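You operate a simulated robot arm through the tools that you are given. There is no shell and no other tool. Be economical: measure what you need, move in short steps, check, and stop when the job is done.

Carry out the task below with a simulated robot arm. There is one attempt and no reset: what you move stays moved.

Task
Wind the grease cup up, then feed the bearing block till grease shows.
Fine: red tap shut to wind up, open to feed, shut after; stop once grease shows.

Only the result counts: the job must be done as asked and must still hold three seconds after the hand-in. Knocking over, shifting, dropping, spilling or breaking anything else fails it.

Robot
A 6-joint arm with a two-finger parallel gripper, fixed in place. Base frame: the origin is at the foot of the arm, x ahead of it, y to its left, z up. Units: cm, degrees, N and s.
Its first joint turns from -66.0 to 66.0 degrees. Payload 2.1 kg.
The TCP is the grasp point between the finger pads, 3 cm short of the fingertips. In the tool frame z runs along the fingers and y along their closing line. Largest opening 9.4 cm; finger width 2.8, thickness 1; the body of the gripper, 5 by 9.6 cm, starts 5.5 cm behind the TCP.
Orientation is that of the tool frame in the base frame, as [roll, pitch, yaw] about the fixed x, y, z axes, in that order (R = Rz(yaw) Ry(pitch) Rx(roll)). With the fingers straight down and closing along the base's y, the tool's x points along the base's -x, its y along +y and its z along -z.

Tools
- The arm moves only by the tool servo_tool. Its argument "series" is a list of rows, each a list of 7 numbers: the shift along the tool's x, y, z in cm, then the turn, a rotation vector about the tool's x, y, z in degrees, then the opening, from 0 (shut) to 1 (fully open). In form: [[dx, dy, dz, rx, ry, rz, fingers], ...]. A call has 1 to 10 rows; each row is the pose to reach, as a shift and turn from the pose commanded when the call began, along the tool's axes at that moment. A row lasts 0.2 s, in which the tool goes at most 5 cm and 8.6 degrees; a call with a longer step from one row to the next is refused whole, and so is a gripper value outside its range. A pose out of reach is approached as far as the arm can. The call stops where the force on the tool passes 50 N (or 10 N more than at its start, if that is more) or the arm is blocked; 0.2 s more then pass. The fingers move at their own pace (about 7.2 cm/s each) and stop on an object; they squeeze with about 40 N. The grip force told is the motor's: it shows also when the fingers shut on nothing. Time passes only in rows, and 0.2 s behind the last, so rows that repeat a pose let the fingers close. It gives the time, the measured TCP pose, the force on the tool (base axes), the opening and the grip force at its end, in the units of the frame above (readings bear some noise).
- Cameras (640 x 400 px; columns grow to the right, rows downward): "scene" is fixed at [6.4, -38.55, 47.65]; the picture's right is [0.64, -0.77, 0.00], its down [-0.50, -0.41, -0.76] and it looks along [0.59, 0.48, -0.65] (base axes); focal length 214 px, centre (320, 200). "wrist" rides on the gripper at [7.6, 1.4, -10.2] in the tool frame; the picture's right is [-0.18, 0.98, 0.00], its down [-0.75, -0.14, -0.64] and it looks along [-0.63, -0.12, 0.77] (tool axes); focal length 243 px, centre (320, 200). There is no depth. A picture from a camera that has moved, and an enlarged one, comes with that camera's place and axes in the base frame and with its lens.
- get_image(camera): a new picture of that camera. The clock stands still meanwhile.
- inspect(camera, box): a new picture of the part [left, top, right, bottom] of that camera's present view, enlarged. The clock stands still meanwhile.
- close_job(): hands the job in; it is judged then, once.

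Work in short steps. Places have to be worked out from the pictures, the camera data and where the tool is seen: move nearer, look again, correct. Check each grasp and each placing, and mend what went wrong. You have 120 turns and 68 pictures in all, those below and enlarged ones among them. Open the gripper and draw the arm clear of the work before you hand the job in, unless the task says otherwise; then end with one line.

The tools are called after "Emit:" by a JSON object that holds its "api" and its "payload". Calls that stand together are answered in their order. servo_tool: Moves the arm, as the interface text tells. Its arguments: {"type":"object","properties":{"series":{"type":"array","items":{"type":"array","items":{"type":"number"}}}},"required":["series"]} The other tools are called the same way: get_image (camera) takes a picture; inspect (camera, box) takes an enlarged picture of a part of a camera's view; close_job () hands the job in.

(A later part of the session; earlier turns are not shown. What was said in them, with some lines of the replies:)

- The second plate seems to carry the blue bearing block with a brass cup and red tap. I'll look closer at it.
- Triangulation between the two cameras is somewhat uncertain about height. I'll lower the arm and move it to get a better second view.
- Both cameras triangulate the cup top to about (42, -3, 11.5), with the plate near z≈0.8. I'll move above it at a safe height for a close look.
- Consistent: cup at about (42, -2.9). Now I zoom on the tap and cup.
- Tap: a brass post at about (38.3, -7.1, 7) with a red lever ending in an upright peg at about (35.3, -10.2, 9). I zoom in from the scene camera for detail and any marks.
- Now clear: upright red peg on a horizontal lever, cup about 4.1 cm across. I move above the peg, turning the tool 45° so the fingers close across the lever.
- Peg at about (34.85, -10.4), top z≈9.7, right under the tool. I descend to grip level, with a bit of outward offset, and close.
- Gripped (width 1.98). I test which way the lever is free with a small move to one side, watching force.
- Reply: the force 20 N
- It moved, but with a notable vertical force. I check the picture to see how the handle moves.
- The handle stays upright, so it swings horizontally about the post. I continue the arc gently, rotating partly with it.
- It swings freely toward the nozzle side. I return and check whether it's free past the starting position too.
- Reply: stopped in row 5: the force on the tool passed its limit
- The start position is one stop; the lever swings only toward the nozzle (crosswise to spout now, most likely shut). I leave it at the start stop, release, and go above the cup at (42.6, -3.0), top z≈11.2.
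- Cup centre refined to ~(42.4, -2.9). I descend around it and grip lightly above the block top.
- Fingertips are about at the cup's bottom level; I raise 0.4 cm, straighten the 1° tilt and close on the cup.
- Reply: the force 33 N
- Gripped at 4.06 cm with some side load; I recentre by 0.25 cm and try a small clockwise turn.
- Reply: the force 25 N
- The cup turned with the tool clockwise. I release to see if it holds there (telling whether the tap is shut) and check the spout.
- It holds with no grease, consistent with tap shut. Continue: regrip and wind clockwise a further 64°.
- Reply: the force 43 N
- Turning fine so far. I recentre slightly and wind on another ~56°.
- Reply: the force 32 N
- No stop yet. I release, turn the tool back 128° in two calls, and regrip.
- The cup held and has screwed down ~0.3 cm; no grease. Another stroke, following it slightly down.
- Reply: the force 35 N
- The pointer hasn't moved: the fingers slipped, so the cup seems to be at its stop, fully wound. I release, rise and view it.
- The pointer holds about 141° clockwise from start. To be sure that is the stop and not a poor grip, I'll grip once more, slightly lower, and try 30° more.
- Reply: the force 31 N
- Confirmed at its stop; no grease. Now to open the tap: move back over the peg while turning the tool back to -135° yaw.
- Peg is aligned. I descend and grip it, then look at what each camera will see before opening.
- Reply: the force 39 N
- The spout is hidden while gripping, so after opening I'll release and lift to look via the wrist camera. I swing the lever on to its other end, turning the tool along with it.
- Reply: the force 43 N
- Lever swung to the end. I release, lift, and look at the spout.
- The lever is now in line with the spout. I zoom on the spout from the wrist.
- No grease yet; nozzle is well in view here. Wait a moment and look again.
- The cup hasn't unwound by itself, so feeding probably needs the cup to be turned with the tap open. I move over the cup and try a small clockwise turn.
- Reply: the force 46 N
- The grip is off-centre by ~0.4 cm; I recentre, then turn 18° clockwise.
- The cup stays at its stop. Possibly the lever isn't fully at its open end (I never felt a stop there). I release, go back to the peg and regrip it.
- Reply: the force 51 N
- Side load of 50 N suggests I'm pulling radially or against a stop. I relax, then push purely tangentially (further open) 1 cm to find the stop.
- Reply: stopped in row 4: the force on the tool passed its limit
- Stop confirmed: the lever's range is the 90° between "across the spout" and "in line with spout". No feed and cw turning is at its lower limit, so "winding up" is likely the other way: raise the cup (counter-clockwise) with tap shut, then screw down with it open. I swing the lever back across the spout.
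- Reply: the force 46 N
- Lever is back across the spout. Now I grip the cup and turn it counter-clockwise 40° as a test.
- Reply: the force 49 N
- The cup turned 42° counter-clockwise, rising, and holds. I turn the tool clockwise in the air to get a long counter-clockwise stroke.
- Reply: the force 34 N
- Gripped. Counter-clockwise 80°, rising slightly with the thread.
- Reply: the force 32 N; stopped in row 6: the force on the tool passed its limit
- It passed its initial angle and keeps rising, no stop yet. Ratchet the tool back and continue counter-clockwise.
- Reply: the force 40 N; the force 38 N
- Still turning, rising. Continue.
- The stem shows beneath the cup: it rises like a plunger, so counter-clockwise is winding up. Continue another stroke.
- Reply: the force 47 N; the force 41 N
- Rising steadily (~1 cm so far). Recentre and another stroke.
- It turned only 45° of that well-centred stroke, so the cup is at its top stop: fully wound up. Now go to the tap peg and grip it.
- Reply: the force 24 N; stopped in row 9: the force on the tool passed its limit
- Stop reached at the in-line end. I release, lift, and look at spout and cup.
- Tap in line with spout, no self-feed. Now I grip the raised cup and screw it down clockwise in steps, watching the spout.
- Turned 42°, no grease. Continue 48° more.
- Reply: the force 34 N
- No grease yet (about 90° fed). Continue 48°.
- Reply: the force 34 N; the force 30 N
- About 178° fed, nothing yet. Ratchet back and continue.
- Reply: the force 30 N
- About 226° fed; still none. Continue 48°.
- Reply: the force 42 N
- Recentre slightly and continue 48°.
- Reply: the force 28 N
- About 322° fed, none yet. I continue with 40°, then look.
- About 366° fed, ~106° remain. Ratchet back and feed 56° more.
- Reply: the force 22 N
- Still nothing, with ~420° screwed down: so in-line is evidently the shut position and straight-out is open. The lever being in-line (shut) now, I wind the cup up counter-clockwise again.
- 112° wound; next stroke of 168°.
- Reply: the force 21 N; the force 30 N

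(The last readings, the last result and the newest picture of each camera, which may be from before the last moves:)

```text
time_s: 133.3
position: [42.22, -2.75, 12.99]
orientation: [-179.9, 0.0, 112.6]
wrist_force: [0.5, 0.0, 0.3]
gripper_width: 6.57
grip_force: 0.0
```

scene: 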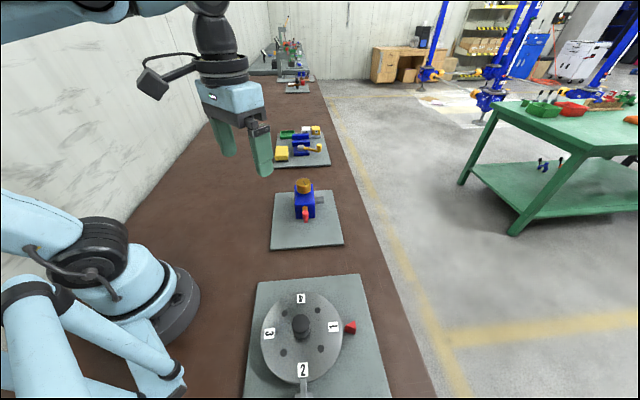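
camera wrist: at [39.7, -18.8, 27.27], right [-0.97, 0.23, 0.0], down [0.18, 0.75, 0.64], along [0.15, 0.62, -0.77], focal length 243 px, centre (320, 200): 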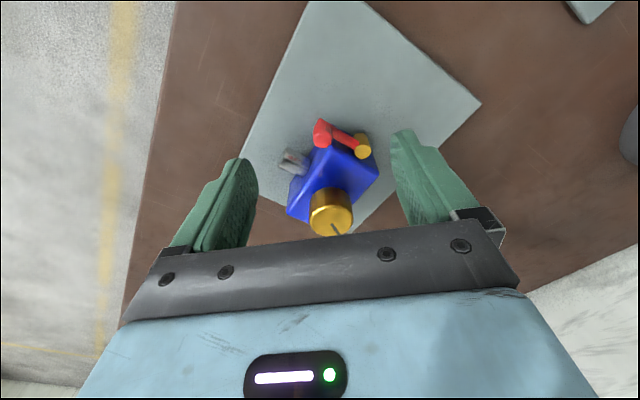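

Grip and the final 168° stroke to the top stop, then check the picture.

Emit:
{"api": "servo_tool", "payload": {"series": [[0, 0, -0.1, 0, 0, 0, 0.2], [0, 0, -0.1, 0, 0, 0, 0.2], [0, 0, -0.1, 0, 0, 0, 0.2], [0, 0, -0.12, 0, 0, -8.4, 0.2], [0, 0, -0.14, 0, 0, -16.8, 0.2], [0, 0, -0.16, 0, 0, -25.2, 0.2], [0, 0, -0.18, 0, 0, -33.6, 0.2], [0, 0, -0.2, 0, 0, -42, 0.2], [0, 0, -0.22, 0, 0, -50.4, 0.2], [0, 0, -0.24, 0, 0, -58.8, 0.2]]}}

Emit:
{"api": "servo_tool", "payload": {"series": [[0, 0, 0, 0, 0, -8.4, 0.2], [0, 0, -0.04, 0, 0, -16.8, 0.2], [0, 0, -0.06, 0, 0, -25.2, 0.2], [0, 0, -0.08, 0, 0, -33.6, 0.2], [0, 0, -0.1, 0, 0, -42, 0.2], [0, 0, -0.12, 0, 0, -50.4, 0.2], [0, 0, -0.14, 0, 0, -58.8, 0.2], [0, 0, -0.16, 0, 0, -67.2, 0.2], [0, 0, -0.18, 0, 0, -75.6, 0.2], [0, 0, -0.2, 0, 0, -84, 0.2]]}}

Emit:
{"api": "servo_tool", "payload": {"series": [[0, 0, 0, 0, 0, -8.4, 0.2], [0, 0, 0, 0, 0, -12, 0.2], [0, 0, 0, 0, 0, -12, 0.7], [0, 0, 0, 0, 0, -12, 0.7], [0, 0, -4, 0, 0, -12, 0.7]]}}

Emit:
{"api": "inspect", "payload": {"camera": "scene", "box": [272, 165, 352, 225]}}

```text
time_s: 135.5
position: [42.39, -2.82, 13.33]
orientation: [179.9, 0.1, 171.7]
wrist_force: [10.8, 1.5, -9.0]
gripper_width: 4.11
grip_force: 44.9
```

```text
time_s: 137.7
position: [42.4, -2.88, 13.4]
orientation: [-179.9, -0.2, -104.5]
wrist_force: [15.3, -11.3, -1.7]
gripper_width: 4.16
grip_force: 44.9
```

```text
time_s: 138.9
position: [42.4, -2.59, 17.49]
orientation: [179.9, 0.0, -92.4]
wrist_force: [0.1, 0.0, 0.4]
gripper_width: 6.6
grip_force: 0.1
```

```text
6.67 times, centred on (312, 195) of scene
camera zoom: at [6.4, -38.55, 47.65], right [0.64, -0.77, 0.0], down [-0.5, -0.41, -0.76], along [0.59, 0.48, -0.65], focal length 1430 px, centre (373, 233)
```

zoom: 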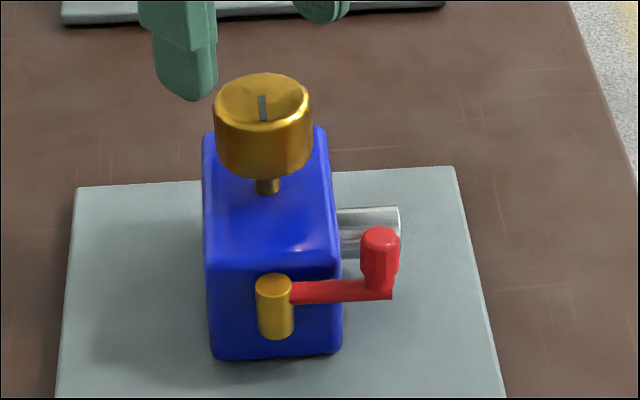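

Cup is at its top stop again (same pointer), with lever in-line. Now grip the peg and swing it straight out.

Emit:
{"api": "servo_tool", "payload": {"series": [[3, 0.2, 0, 0, 0, 0, 0.5], [6, 0.4, 0, 0, 0, 0, 0.4], [8.64, 0.65, 0, 0, 0, 0, 0.4], [8.64, 0.65, 3, 0, 0, 0, 0.4], [8.64, 0.65, 6, 0, 0, 0, 0.4], [8.64, 0.65, 8.8, 0, 0, 0, 0.4], [8.64, 0.65, 8.8, 0, 0, 0, 0.1], [8.64, 0.65, 8.8, 0, 0, 0, 0], [8.64, 0.65, 8.8, 0, 0, 0, 0]]}}

Emit:
{"api": "servo_tool", "payload": {"series": [[0.49, 0.71, 0, 0, 0, 4.7, 0], [0.85, 1.5, 0, 0, 0, 9.3, 0], [1.09, 2.33, 0, 0, 0, 14, 0], [1.17, 3.2, 0, 0, 0, 18.7, 0], [1.1, 4.08, 0, 0, 0, 23.3, 0], [0.89, 4.92, 0, 0, 0, 28, 0], [0.55, 5.73, 0, 0, 0, 32.7, 0], [0.07, 6.46, 0, 0, 0, 37.3, 0], [-0.52, 7.1, 0, 0, 0, 42, 0]]}}

```text
time_s: 140.9
position: [41.26, -11.44, 8.53]
orientation: [-180.0, -0.1, -92.3]
wrist_force: [3.9, -4.2, -2.9]
gripper_width: 1.98
grip_force: 45.5
```

```text
time_s: 142.9
position: [34.08, -11.07, 8.5]
orientation: [-179.5, -0.6, -134.6]
wrist_force: [-0.8, -41.2, -16.9]
gripper_width: 1.85
grip_force: 45.0
```

Lever at straight-out. A small push to the stop, release, lift and move to the cup with yaw turned for a long clockwise stroke.

Emit:
{"api": "servo_tool", "payload": {"series": [[0, 0.2, 0, 0, 0, 0, 0], [0, 0.1, 0, 0, 0, 0, 0.4], [0, 0.1, 0, 0, 0, 0, 0.4], [0, 0, -4.5, 0, 0, 0, 0.6], [0, 0, -9.3, 0, 0, -6, 0.75], [-4, 0, -9.3, 0, 0, -14, 0.75], [-8, 0, -9.3, 0, 0, -22, 0.75], [-11.63, 0, -9.3, 0, 0, -30, 0.75], [-11.63, 0, -9.3, 0, 0, -38, 0.75], [-11.63, 0, -9.3, 0, 0, -40, 0.75]]}}

Emit:
{"api": "inspect", "payload": {"camera": "scene", "box": [272, 165, 352, 225]}}

```text
time_s: 143.3
position: [34.07, -11.12, 8.64]
orientation: [-179.3, -0.6, -134.9]
wrist_force: [3.0, -2.9, -5.8]
gripper_width: 1.85
grip_force: 45.5
stopped in row 1: the force on the tool passed its limit (the readings are from after the stop); the commanded pose is now the measured one
```

```text
6.67 times, centred on (312, 195) of scene
camera zoom: at [6.41, -38.54, 47.65], right [0.64, -0.77, 0.0], down [-0.5, -0.41, -0.76], along [0.59, 0.48, -0.65], focal length 1430 px, centre (373, 233)
```

zoom: 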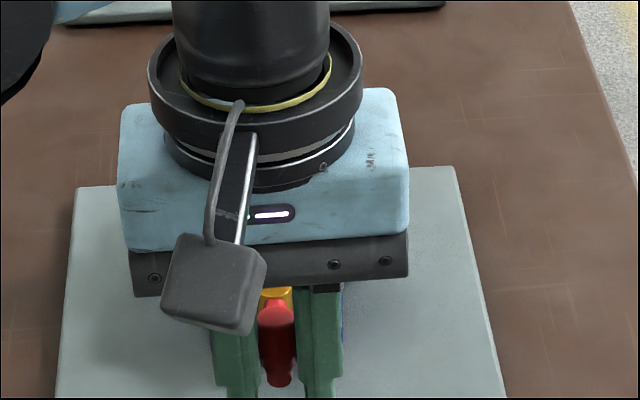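

At the stop firmly. Now release and carry on to the cup (pictures are scarce, so only look when feeding).

Emit:
{"api": "servo_tool", "payload": {"series": [[0, 0, 0, 0, 0, 0, 0.4], [0, 0, 0, 0, 0, 0, 0.4], [0, 0, -4.5, 0.5, -0.6, 0, 0.6], [0, 0, -9.2, 0.5, -0.6, -6, 0.75], [-4, 0, -9.2, 0.5, -0.6, -14, 0.75], [-8, 0, -9.2, 0.5, -0.6, -22, 0.75], [-11.65, 0, -9.2, 0.5, -0.6, -30, 0.75], [-11.65, 0, -9.2, 0.5, -0.6, -38, 0.75], [-11.65, 0, -9.2, 0.5, -0.6, -40, 0.75]]}}

```text
time_s: 145.3
position: [42.33, -2.62, 17.61]
orientation: [-179.3, -0.5, -94.7]
wrist_force: [0.3, 0.5, 0.6]
gripper_width: 7.08
grip_force: 0.0
```

Emit:
{"api": "servo_tool", "payload": {"series": [[0.26, 0, 2, 0.5, -0.5, 0, 0.75], [0.26, 0, 4.3, 0.5, -0.5, 0, 0.75], [0.26, 0, 4.3, 0.5, -0.5, 0, 0.4], [0.26, 0, 4.3, 0.5, -0.5, 0, 0.2], [0.26, 0, 4.3, 0.5, -0.5, 0, 0.2]]}}

Emit:
{"api": "servo_tool", "payload": {"series": [[0, 0, 0, 0, 0, 8, 0.2], [0, 0, 0.02, 0, 0, 16, 0.2], [0, 0, 0.04, 0, 0, 24, 0.2], [0, 0, 0.06, 0, 0, 32, 0.2], [0, 0, 0.08, 0, 0, 40, 0.2], [0, 0, 0.1, 0, 0, 48, 0.2], [0, 0, 0.12, 0, 0, 56, 0.2], [0, 0, 0.14, 0, 0, 64, 0.2], [0, 0, 0.15, 0, 0, 70, 0.2]]}}

Emit:
{"api": "inspect", "payload": {"camera": "scene", "box": [272, 165, 352, 225]}}

```text
time_s: 146.5
position: [42.37, -2.96, 13.31]
orientation: [-178.9, 0.1, -94.8]
wrist_force: [-5.9, -0.5, -3.2]
gripper_width: 4.09
grip_force: 45.0
```

```text
time_s: 148.5
position: [42.29, -2.74, 13.24]
orientation: [-179.9, 1.0, -164.9]
wrist_force: [-17.9, 21.9, -10.2]
gripper_width: 4.03
grip_force: 44.6
```

```text
6.67 times, centred on (312, 195) of scene
camera zoom: at [6.4, -38.54, 47.65], right [0.64, -0.77, 0.0], down [-0.5, -0.41, -0.76], along [0.59, 0.48, -0.65], focal length 1430 px, centre (373, 233)
```

zoom: 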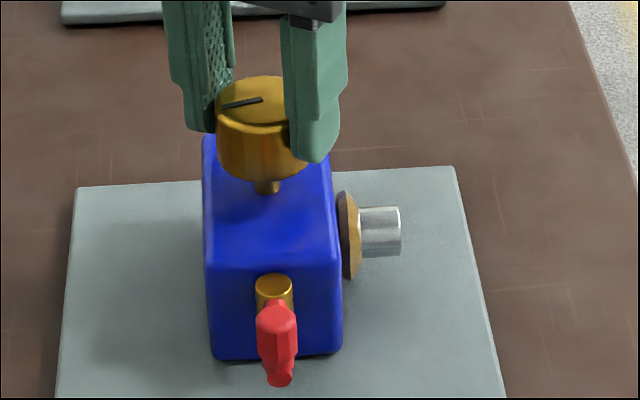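

Grease shows as a tan collar around the shaft. I stop feeding: release the cup, go to the peg and shut the tap (in-line).

Emit:
{"api": "servo_tool", "payload": {"series": [[0, 0, 0, 0, 0, 0, 0.7], [0, 0, 0, 0, 0, 0, 0.7], [0, 0, -4.5, 0, 1, -4, 0.6], [3.2, -2, -4.8, 0, 1, -12, 0.4], [6.6, -4, -4.8, 0, 1, -20, 0.4], [9.82, -5.91, -4.8, 0, 1, -28, 0.4], [9.82, -5.91, -3, 0, 1, -30, 0.4], [9.82, -5.91, 1.5, 0, 1, -30, 0.4], [9.82, -5.91, 4.6, 0, 1, -30, 0.4], [9.82, -5.91, 4.6, 0, 1, -30, 0.2]]}}

Emit:
{"api": "servo_tool", "payload": {"series": [[0, 0, 0, 0, 0, 0, 0], [0, 0, 0, 0, 0, 0, 0]]}}

```text
time_s: 150.7
position: [34.43, -11.2, 8.22]
orientation: [-179.3, -0.1, -134.9]
wrist_force: [-0.9, -0.1, 0.5]
gripper_width: 1.98
grip_force: 0.8
```

```text
time_s: 151.3
position: [34.52, -11.26, 8.29]
orientation: [-179.3, -0.1, -134.9]
wrist_force: [-0.7, -0.7, -19.4]
gripper_width: 1.92
grip_force: 45.2
```

Emit:
{"api": "servo_tool", "payload": {"series": [[-0.07, -0.7, 0, 0, 0, -4.7, 0], [-0.29, -1.5, 0, 0, 0, -9.3, 0], [-0.65, -2.25, 0, 0, 0, -14, 0], [-1.13, -2.98, 0, 0, 0, -18.7, 0], [-1.74, -3.62, 0, 0, 0, -23.3, 0], [-2.42, -4.14, 0, 0, 0, -28, 0], [-3.2, -4.54, 0, 0, 0, -32.7, 0], [-4.02, -4.8, 0, 0, 0, -37.3, 0], [-4.87, -4.92, 0, 0, 0, -42, 0]]}}

```text
time_s: 152.9
position: [39.93, -12.9, 8.59]
orientation: [-179.0, -1.3, -103.2]
wrist_force: [1.0, -3.4, 0.3]
gripper_width: 0.0
grip_force: 33.1
stopped in row 8: the force on the tool passed its limit (the readings are from after the stop); the commanded pose is now the measured one
```

The peg slipped out of the fingers partway. I lift and look.

Emit:
{"api": "servo_tool", "payload": {"series": [[0.3, 0, -4.5, 0, 0, 0, 0], [0.3, 0, -9, 0, 0, 0, 0.4], [0.3, 0, -9, 0, 0, 0, 0.9]]}}

Emit:
{"api": "inspect", "payload": {"camera": "wrist", "box": [245, 90, 405, 240]}}

```text
time_s: 153.7
position: [39.72, -12.8, 17.64]
orientation: [-178.9, -1.2, -103.1]
wrist_force: [-0.2, -0.6, 0.4]
gripper_width: 7.99
grip_force: 0.0
```

```text
2.67 times, centred on (325, 165) of wrist
camera zoom: at [36.51, -19.74, 27.94], right [-0.92, 0.4, -0.02], down [0.3, 0.72, 0.63], along [0.27, 0.57, -0.78], focal length 647 px, centre (307, 293)
```

zoom: 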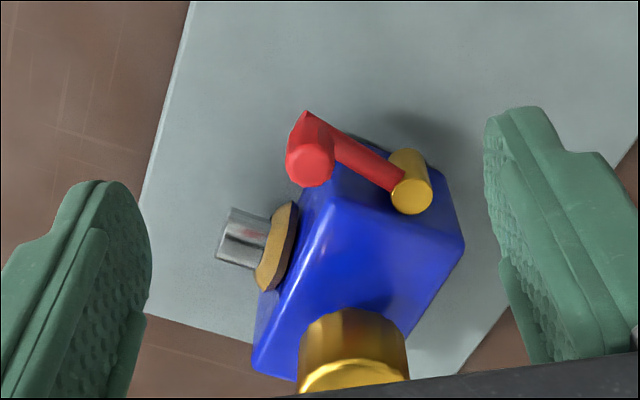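

Lever is about 10° short of the in-line stop. I regrip the peg at (40.6, -11.05) and push it on to the stop.

Emit:
{"api": "servo_tool", "payload": {"series": [[-1.44, -0.47, 0, 0, 0, 0, 0.4], [-1.44, -0.47, 4, 0, 0, 0, 0.4], [-1.44, -0.47, 7, 0, 0, 0, 0.4], [-1.44, -0.47, 9, 0, 0, 0, 0.4], [-1.44, -0.47, 9, 0, 0, 0, 0.1], [-1.44, -0.47, 9, 0, 0, 0, 0], [-1.44, -0.47, 9, 0, 0, 0, 0]]}}

Emit:
{"api": "servo_tool", "payload": {"series": [[-0.34, -0.25, 0, 0, 0, 0, 0], [-0.68, -0.46, 0, 0, 0, 0, 0], [-1.0, -0.66, 0, 0, 0, 0, 0], [-1.3, -0.84, 0, 0, 0, 0, 0], [-1.6, -1.0, 0, 0, 0, 0, 0]]}}

```text
time_s: 155.3
position: [40.61, -11.81, 8.43]
orientation: [-178.9, -1.2, -103.2]
wrist_force: [-0.2, 3.3, -7.8]
gripper_width: 1.96
grip_force: 45.2
```

```text
time_s: 156.2
position: [41.21, -11.47, 8.4]
orientation: [-179.6, -2.1, -103.6]
wrist_force: [-3.9, -1.6, -3.8]
gripper_width: 1.86
grip_force: 45.4
stopped in row 4: the force on the tool passed its limit (the readings are from after the stop); the commanded pose is now the measured one
```

Stop felt. Release, lift clear and verify.

Emit:
{"api": "servo_tool", "payload": {"series": [[0, 0, 0, 0, 0, 0, 0.35], [0, 0, 0, 0, 0, 0, 0.35], [0, 0, -4.5, 0, 0, 0, 0.5], [0, 0, -9, 0, 0, 0, 0.9], [4, 0, -13, 0, 0, 0, 0.9], [8, 0, -17, 0, 0, 0, 0.9], [11, 3, -19, 0, 0, 0, 0.9]]}}

Emit:
{"api": "inspect", "payload": {"camera": "wrist", "box": [245, 60, 405, 240]}}

```text
refused: row 5 steps farther than a row can; nothing moved
```

```text
2.22 times, centred on (325, 150) of wrist
camera zoom: at [37.98, -18.24, 18.95], right [-0.91, 0.41, -0.01], down [0.32, 0.72, 0.62], along [0.26, 0.56, -0.79], focal length 539 px, centre (309, 311)
```

zoom: 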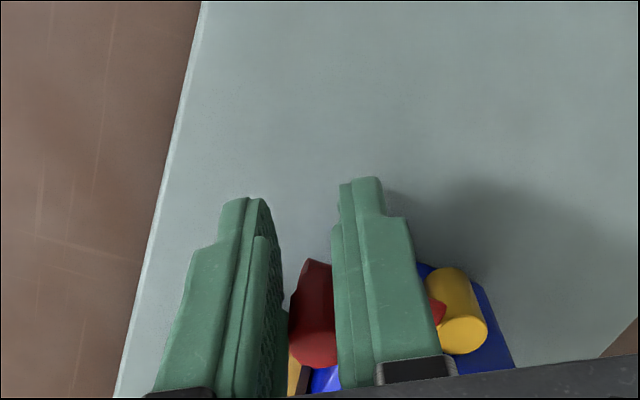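

That move was refused; I redo it with shorter steps, straight up first, and away toward the base side.

Emit:
{"api": "servo_tool", "payload": {"series": [[0, 0, 0, 0, 0, 0, 0.35], [0, 0, 0, 0, 0, 0, 0.35], [0, 0, -4.5, 0, 0, 0, 0.5], [0, 0, -9, 0, 0, 0, 0.9], [0, 0, -13, 0, 0, 0, 0.9], [2, 3, -16, 0, 0, 0, 0.9], [2, 7, -18, 0, 0, 0, 0.9], [2, 11, -18, 0, 0, 0, 0.9]]}}

Emit:
{"api": "inspect", "payload": {"camera": "scene", "box": [272, 165, 352, 225]}}

```text
time_s: 158.1
position: [29.96, -10.09, 26.55]
orientation: [-179.5, -2.0, -103.5]
wrist_force: [0.0, 0.6, 0.0]
gripper_width: 8.44
grip_force: 0.0
```

```text
6.67 times, centred on (312, 195) of scene
camera zoom: at [6.4, -38.55, 47.65], right [0.64, -0.77, 0.0], down [-0.5, -0.41, -0.76], along [0.59, 0.48, -0.65], focal length 1430 px, centre (373, 233)
```

zoom: 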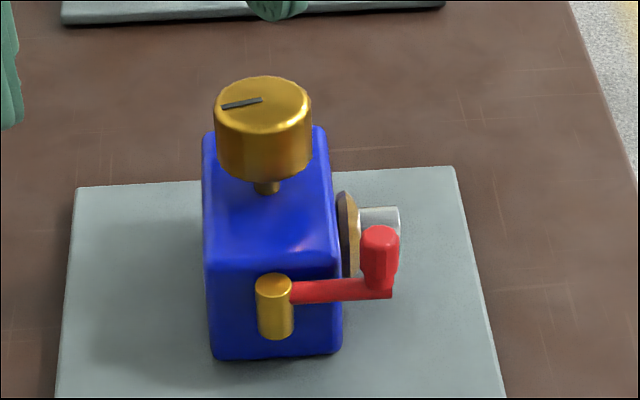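

The tap is fully at its shut stop, the same place as before. Grease shows at the shaft, the cup hasn't moved, and the arm is clear, so I hand in.

Emit:
{"api": "close_job", "payload": {}}

```text
The job is handed in.
```

The cup was wound up to its top stop with the tap shut, then fed with the tap open until a collar of grease showed at the shaft. The tap is now shut again and the arm is clear. I first took the tap's open and shut positions the wrong way round, so the cup was screwed down to its bottom stop and wound back up once with the tap open; no grease showed before the final feed.
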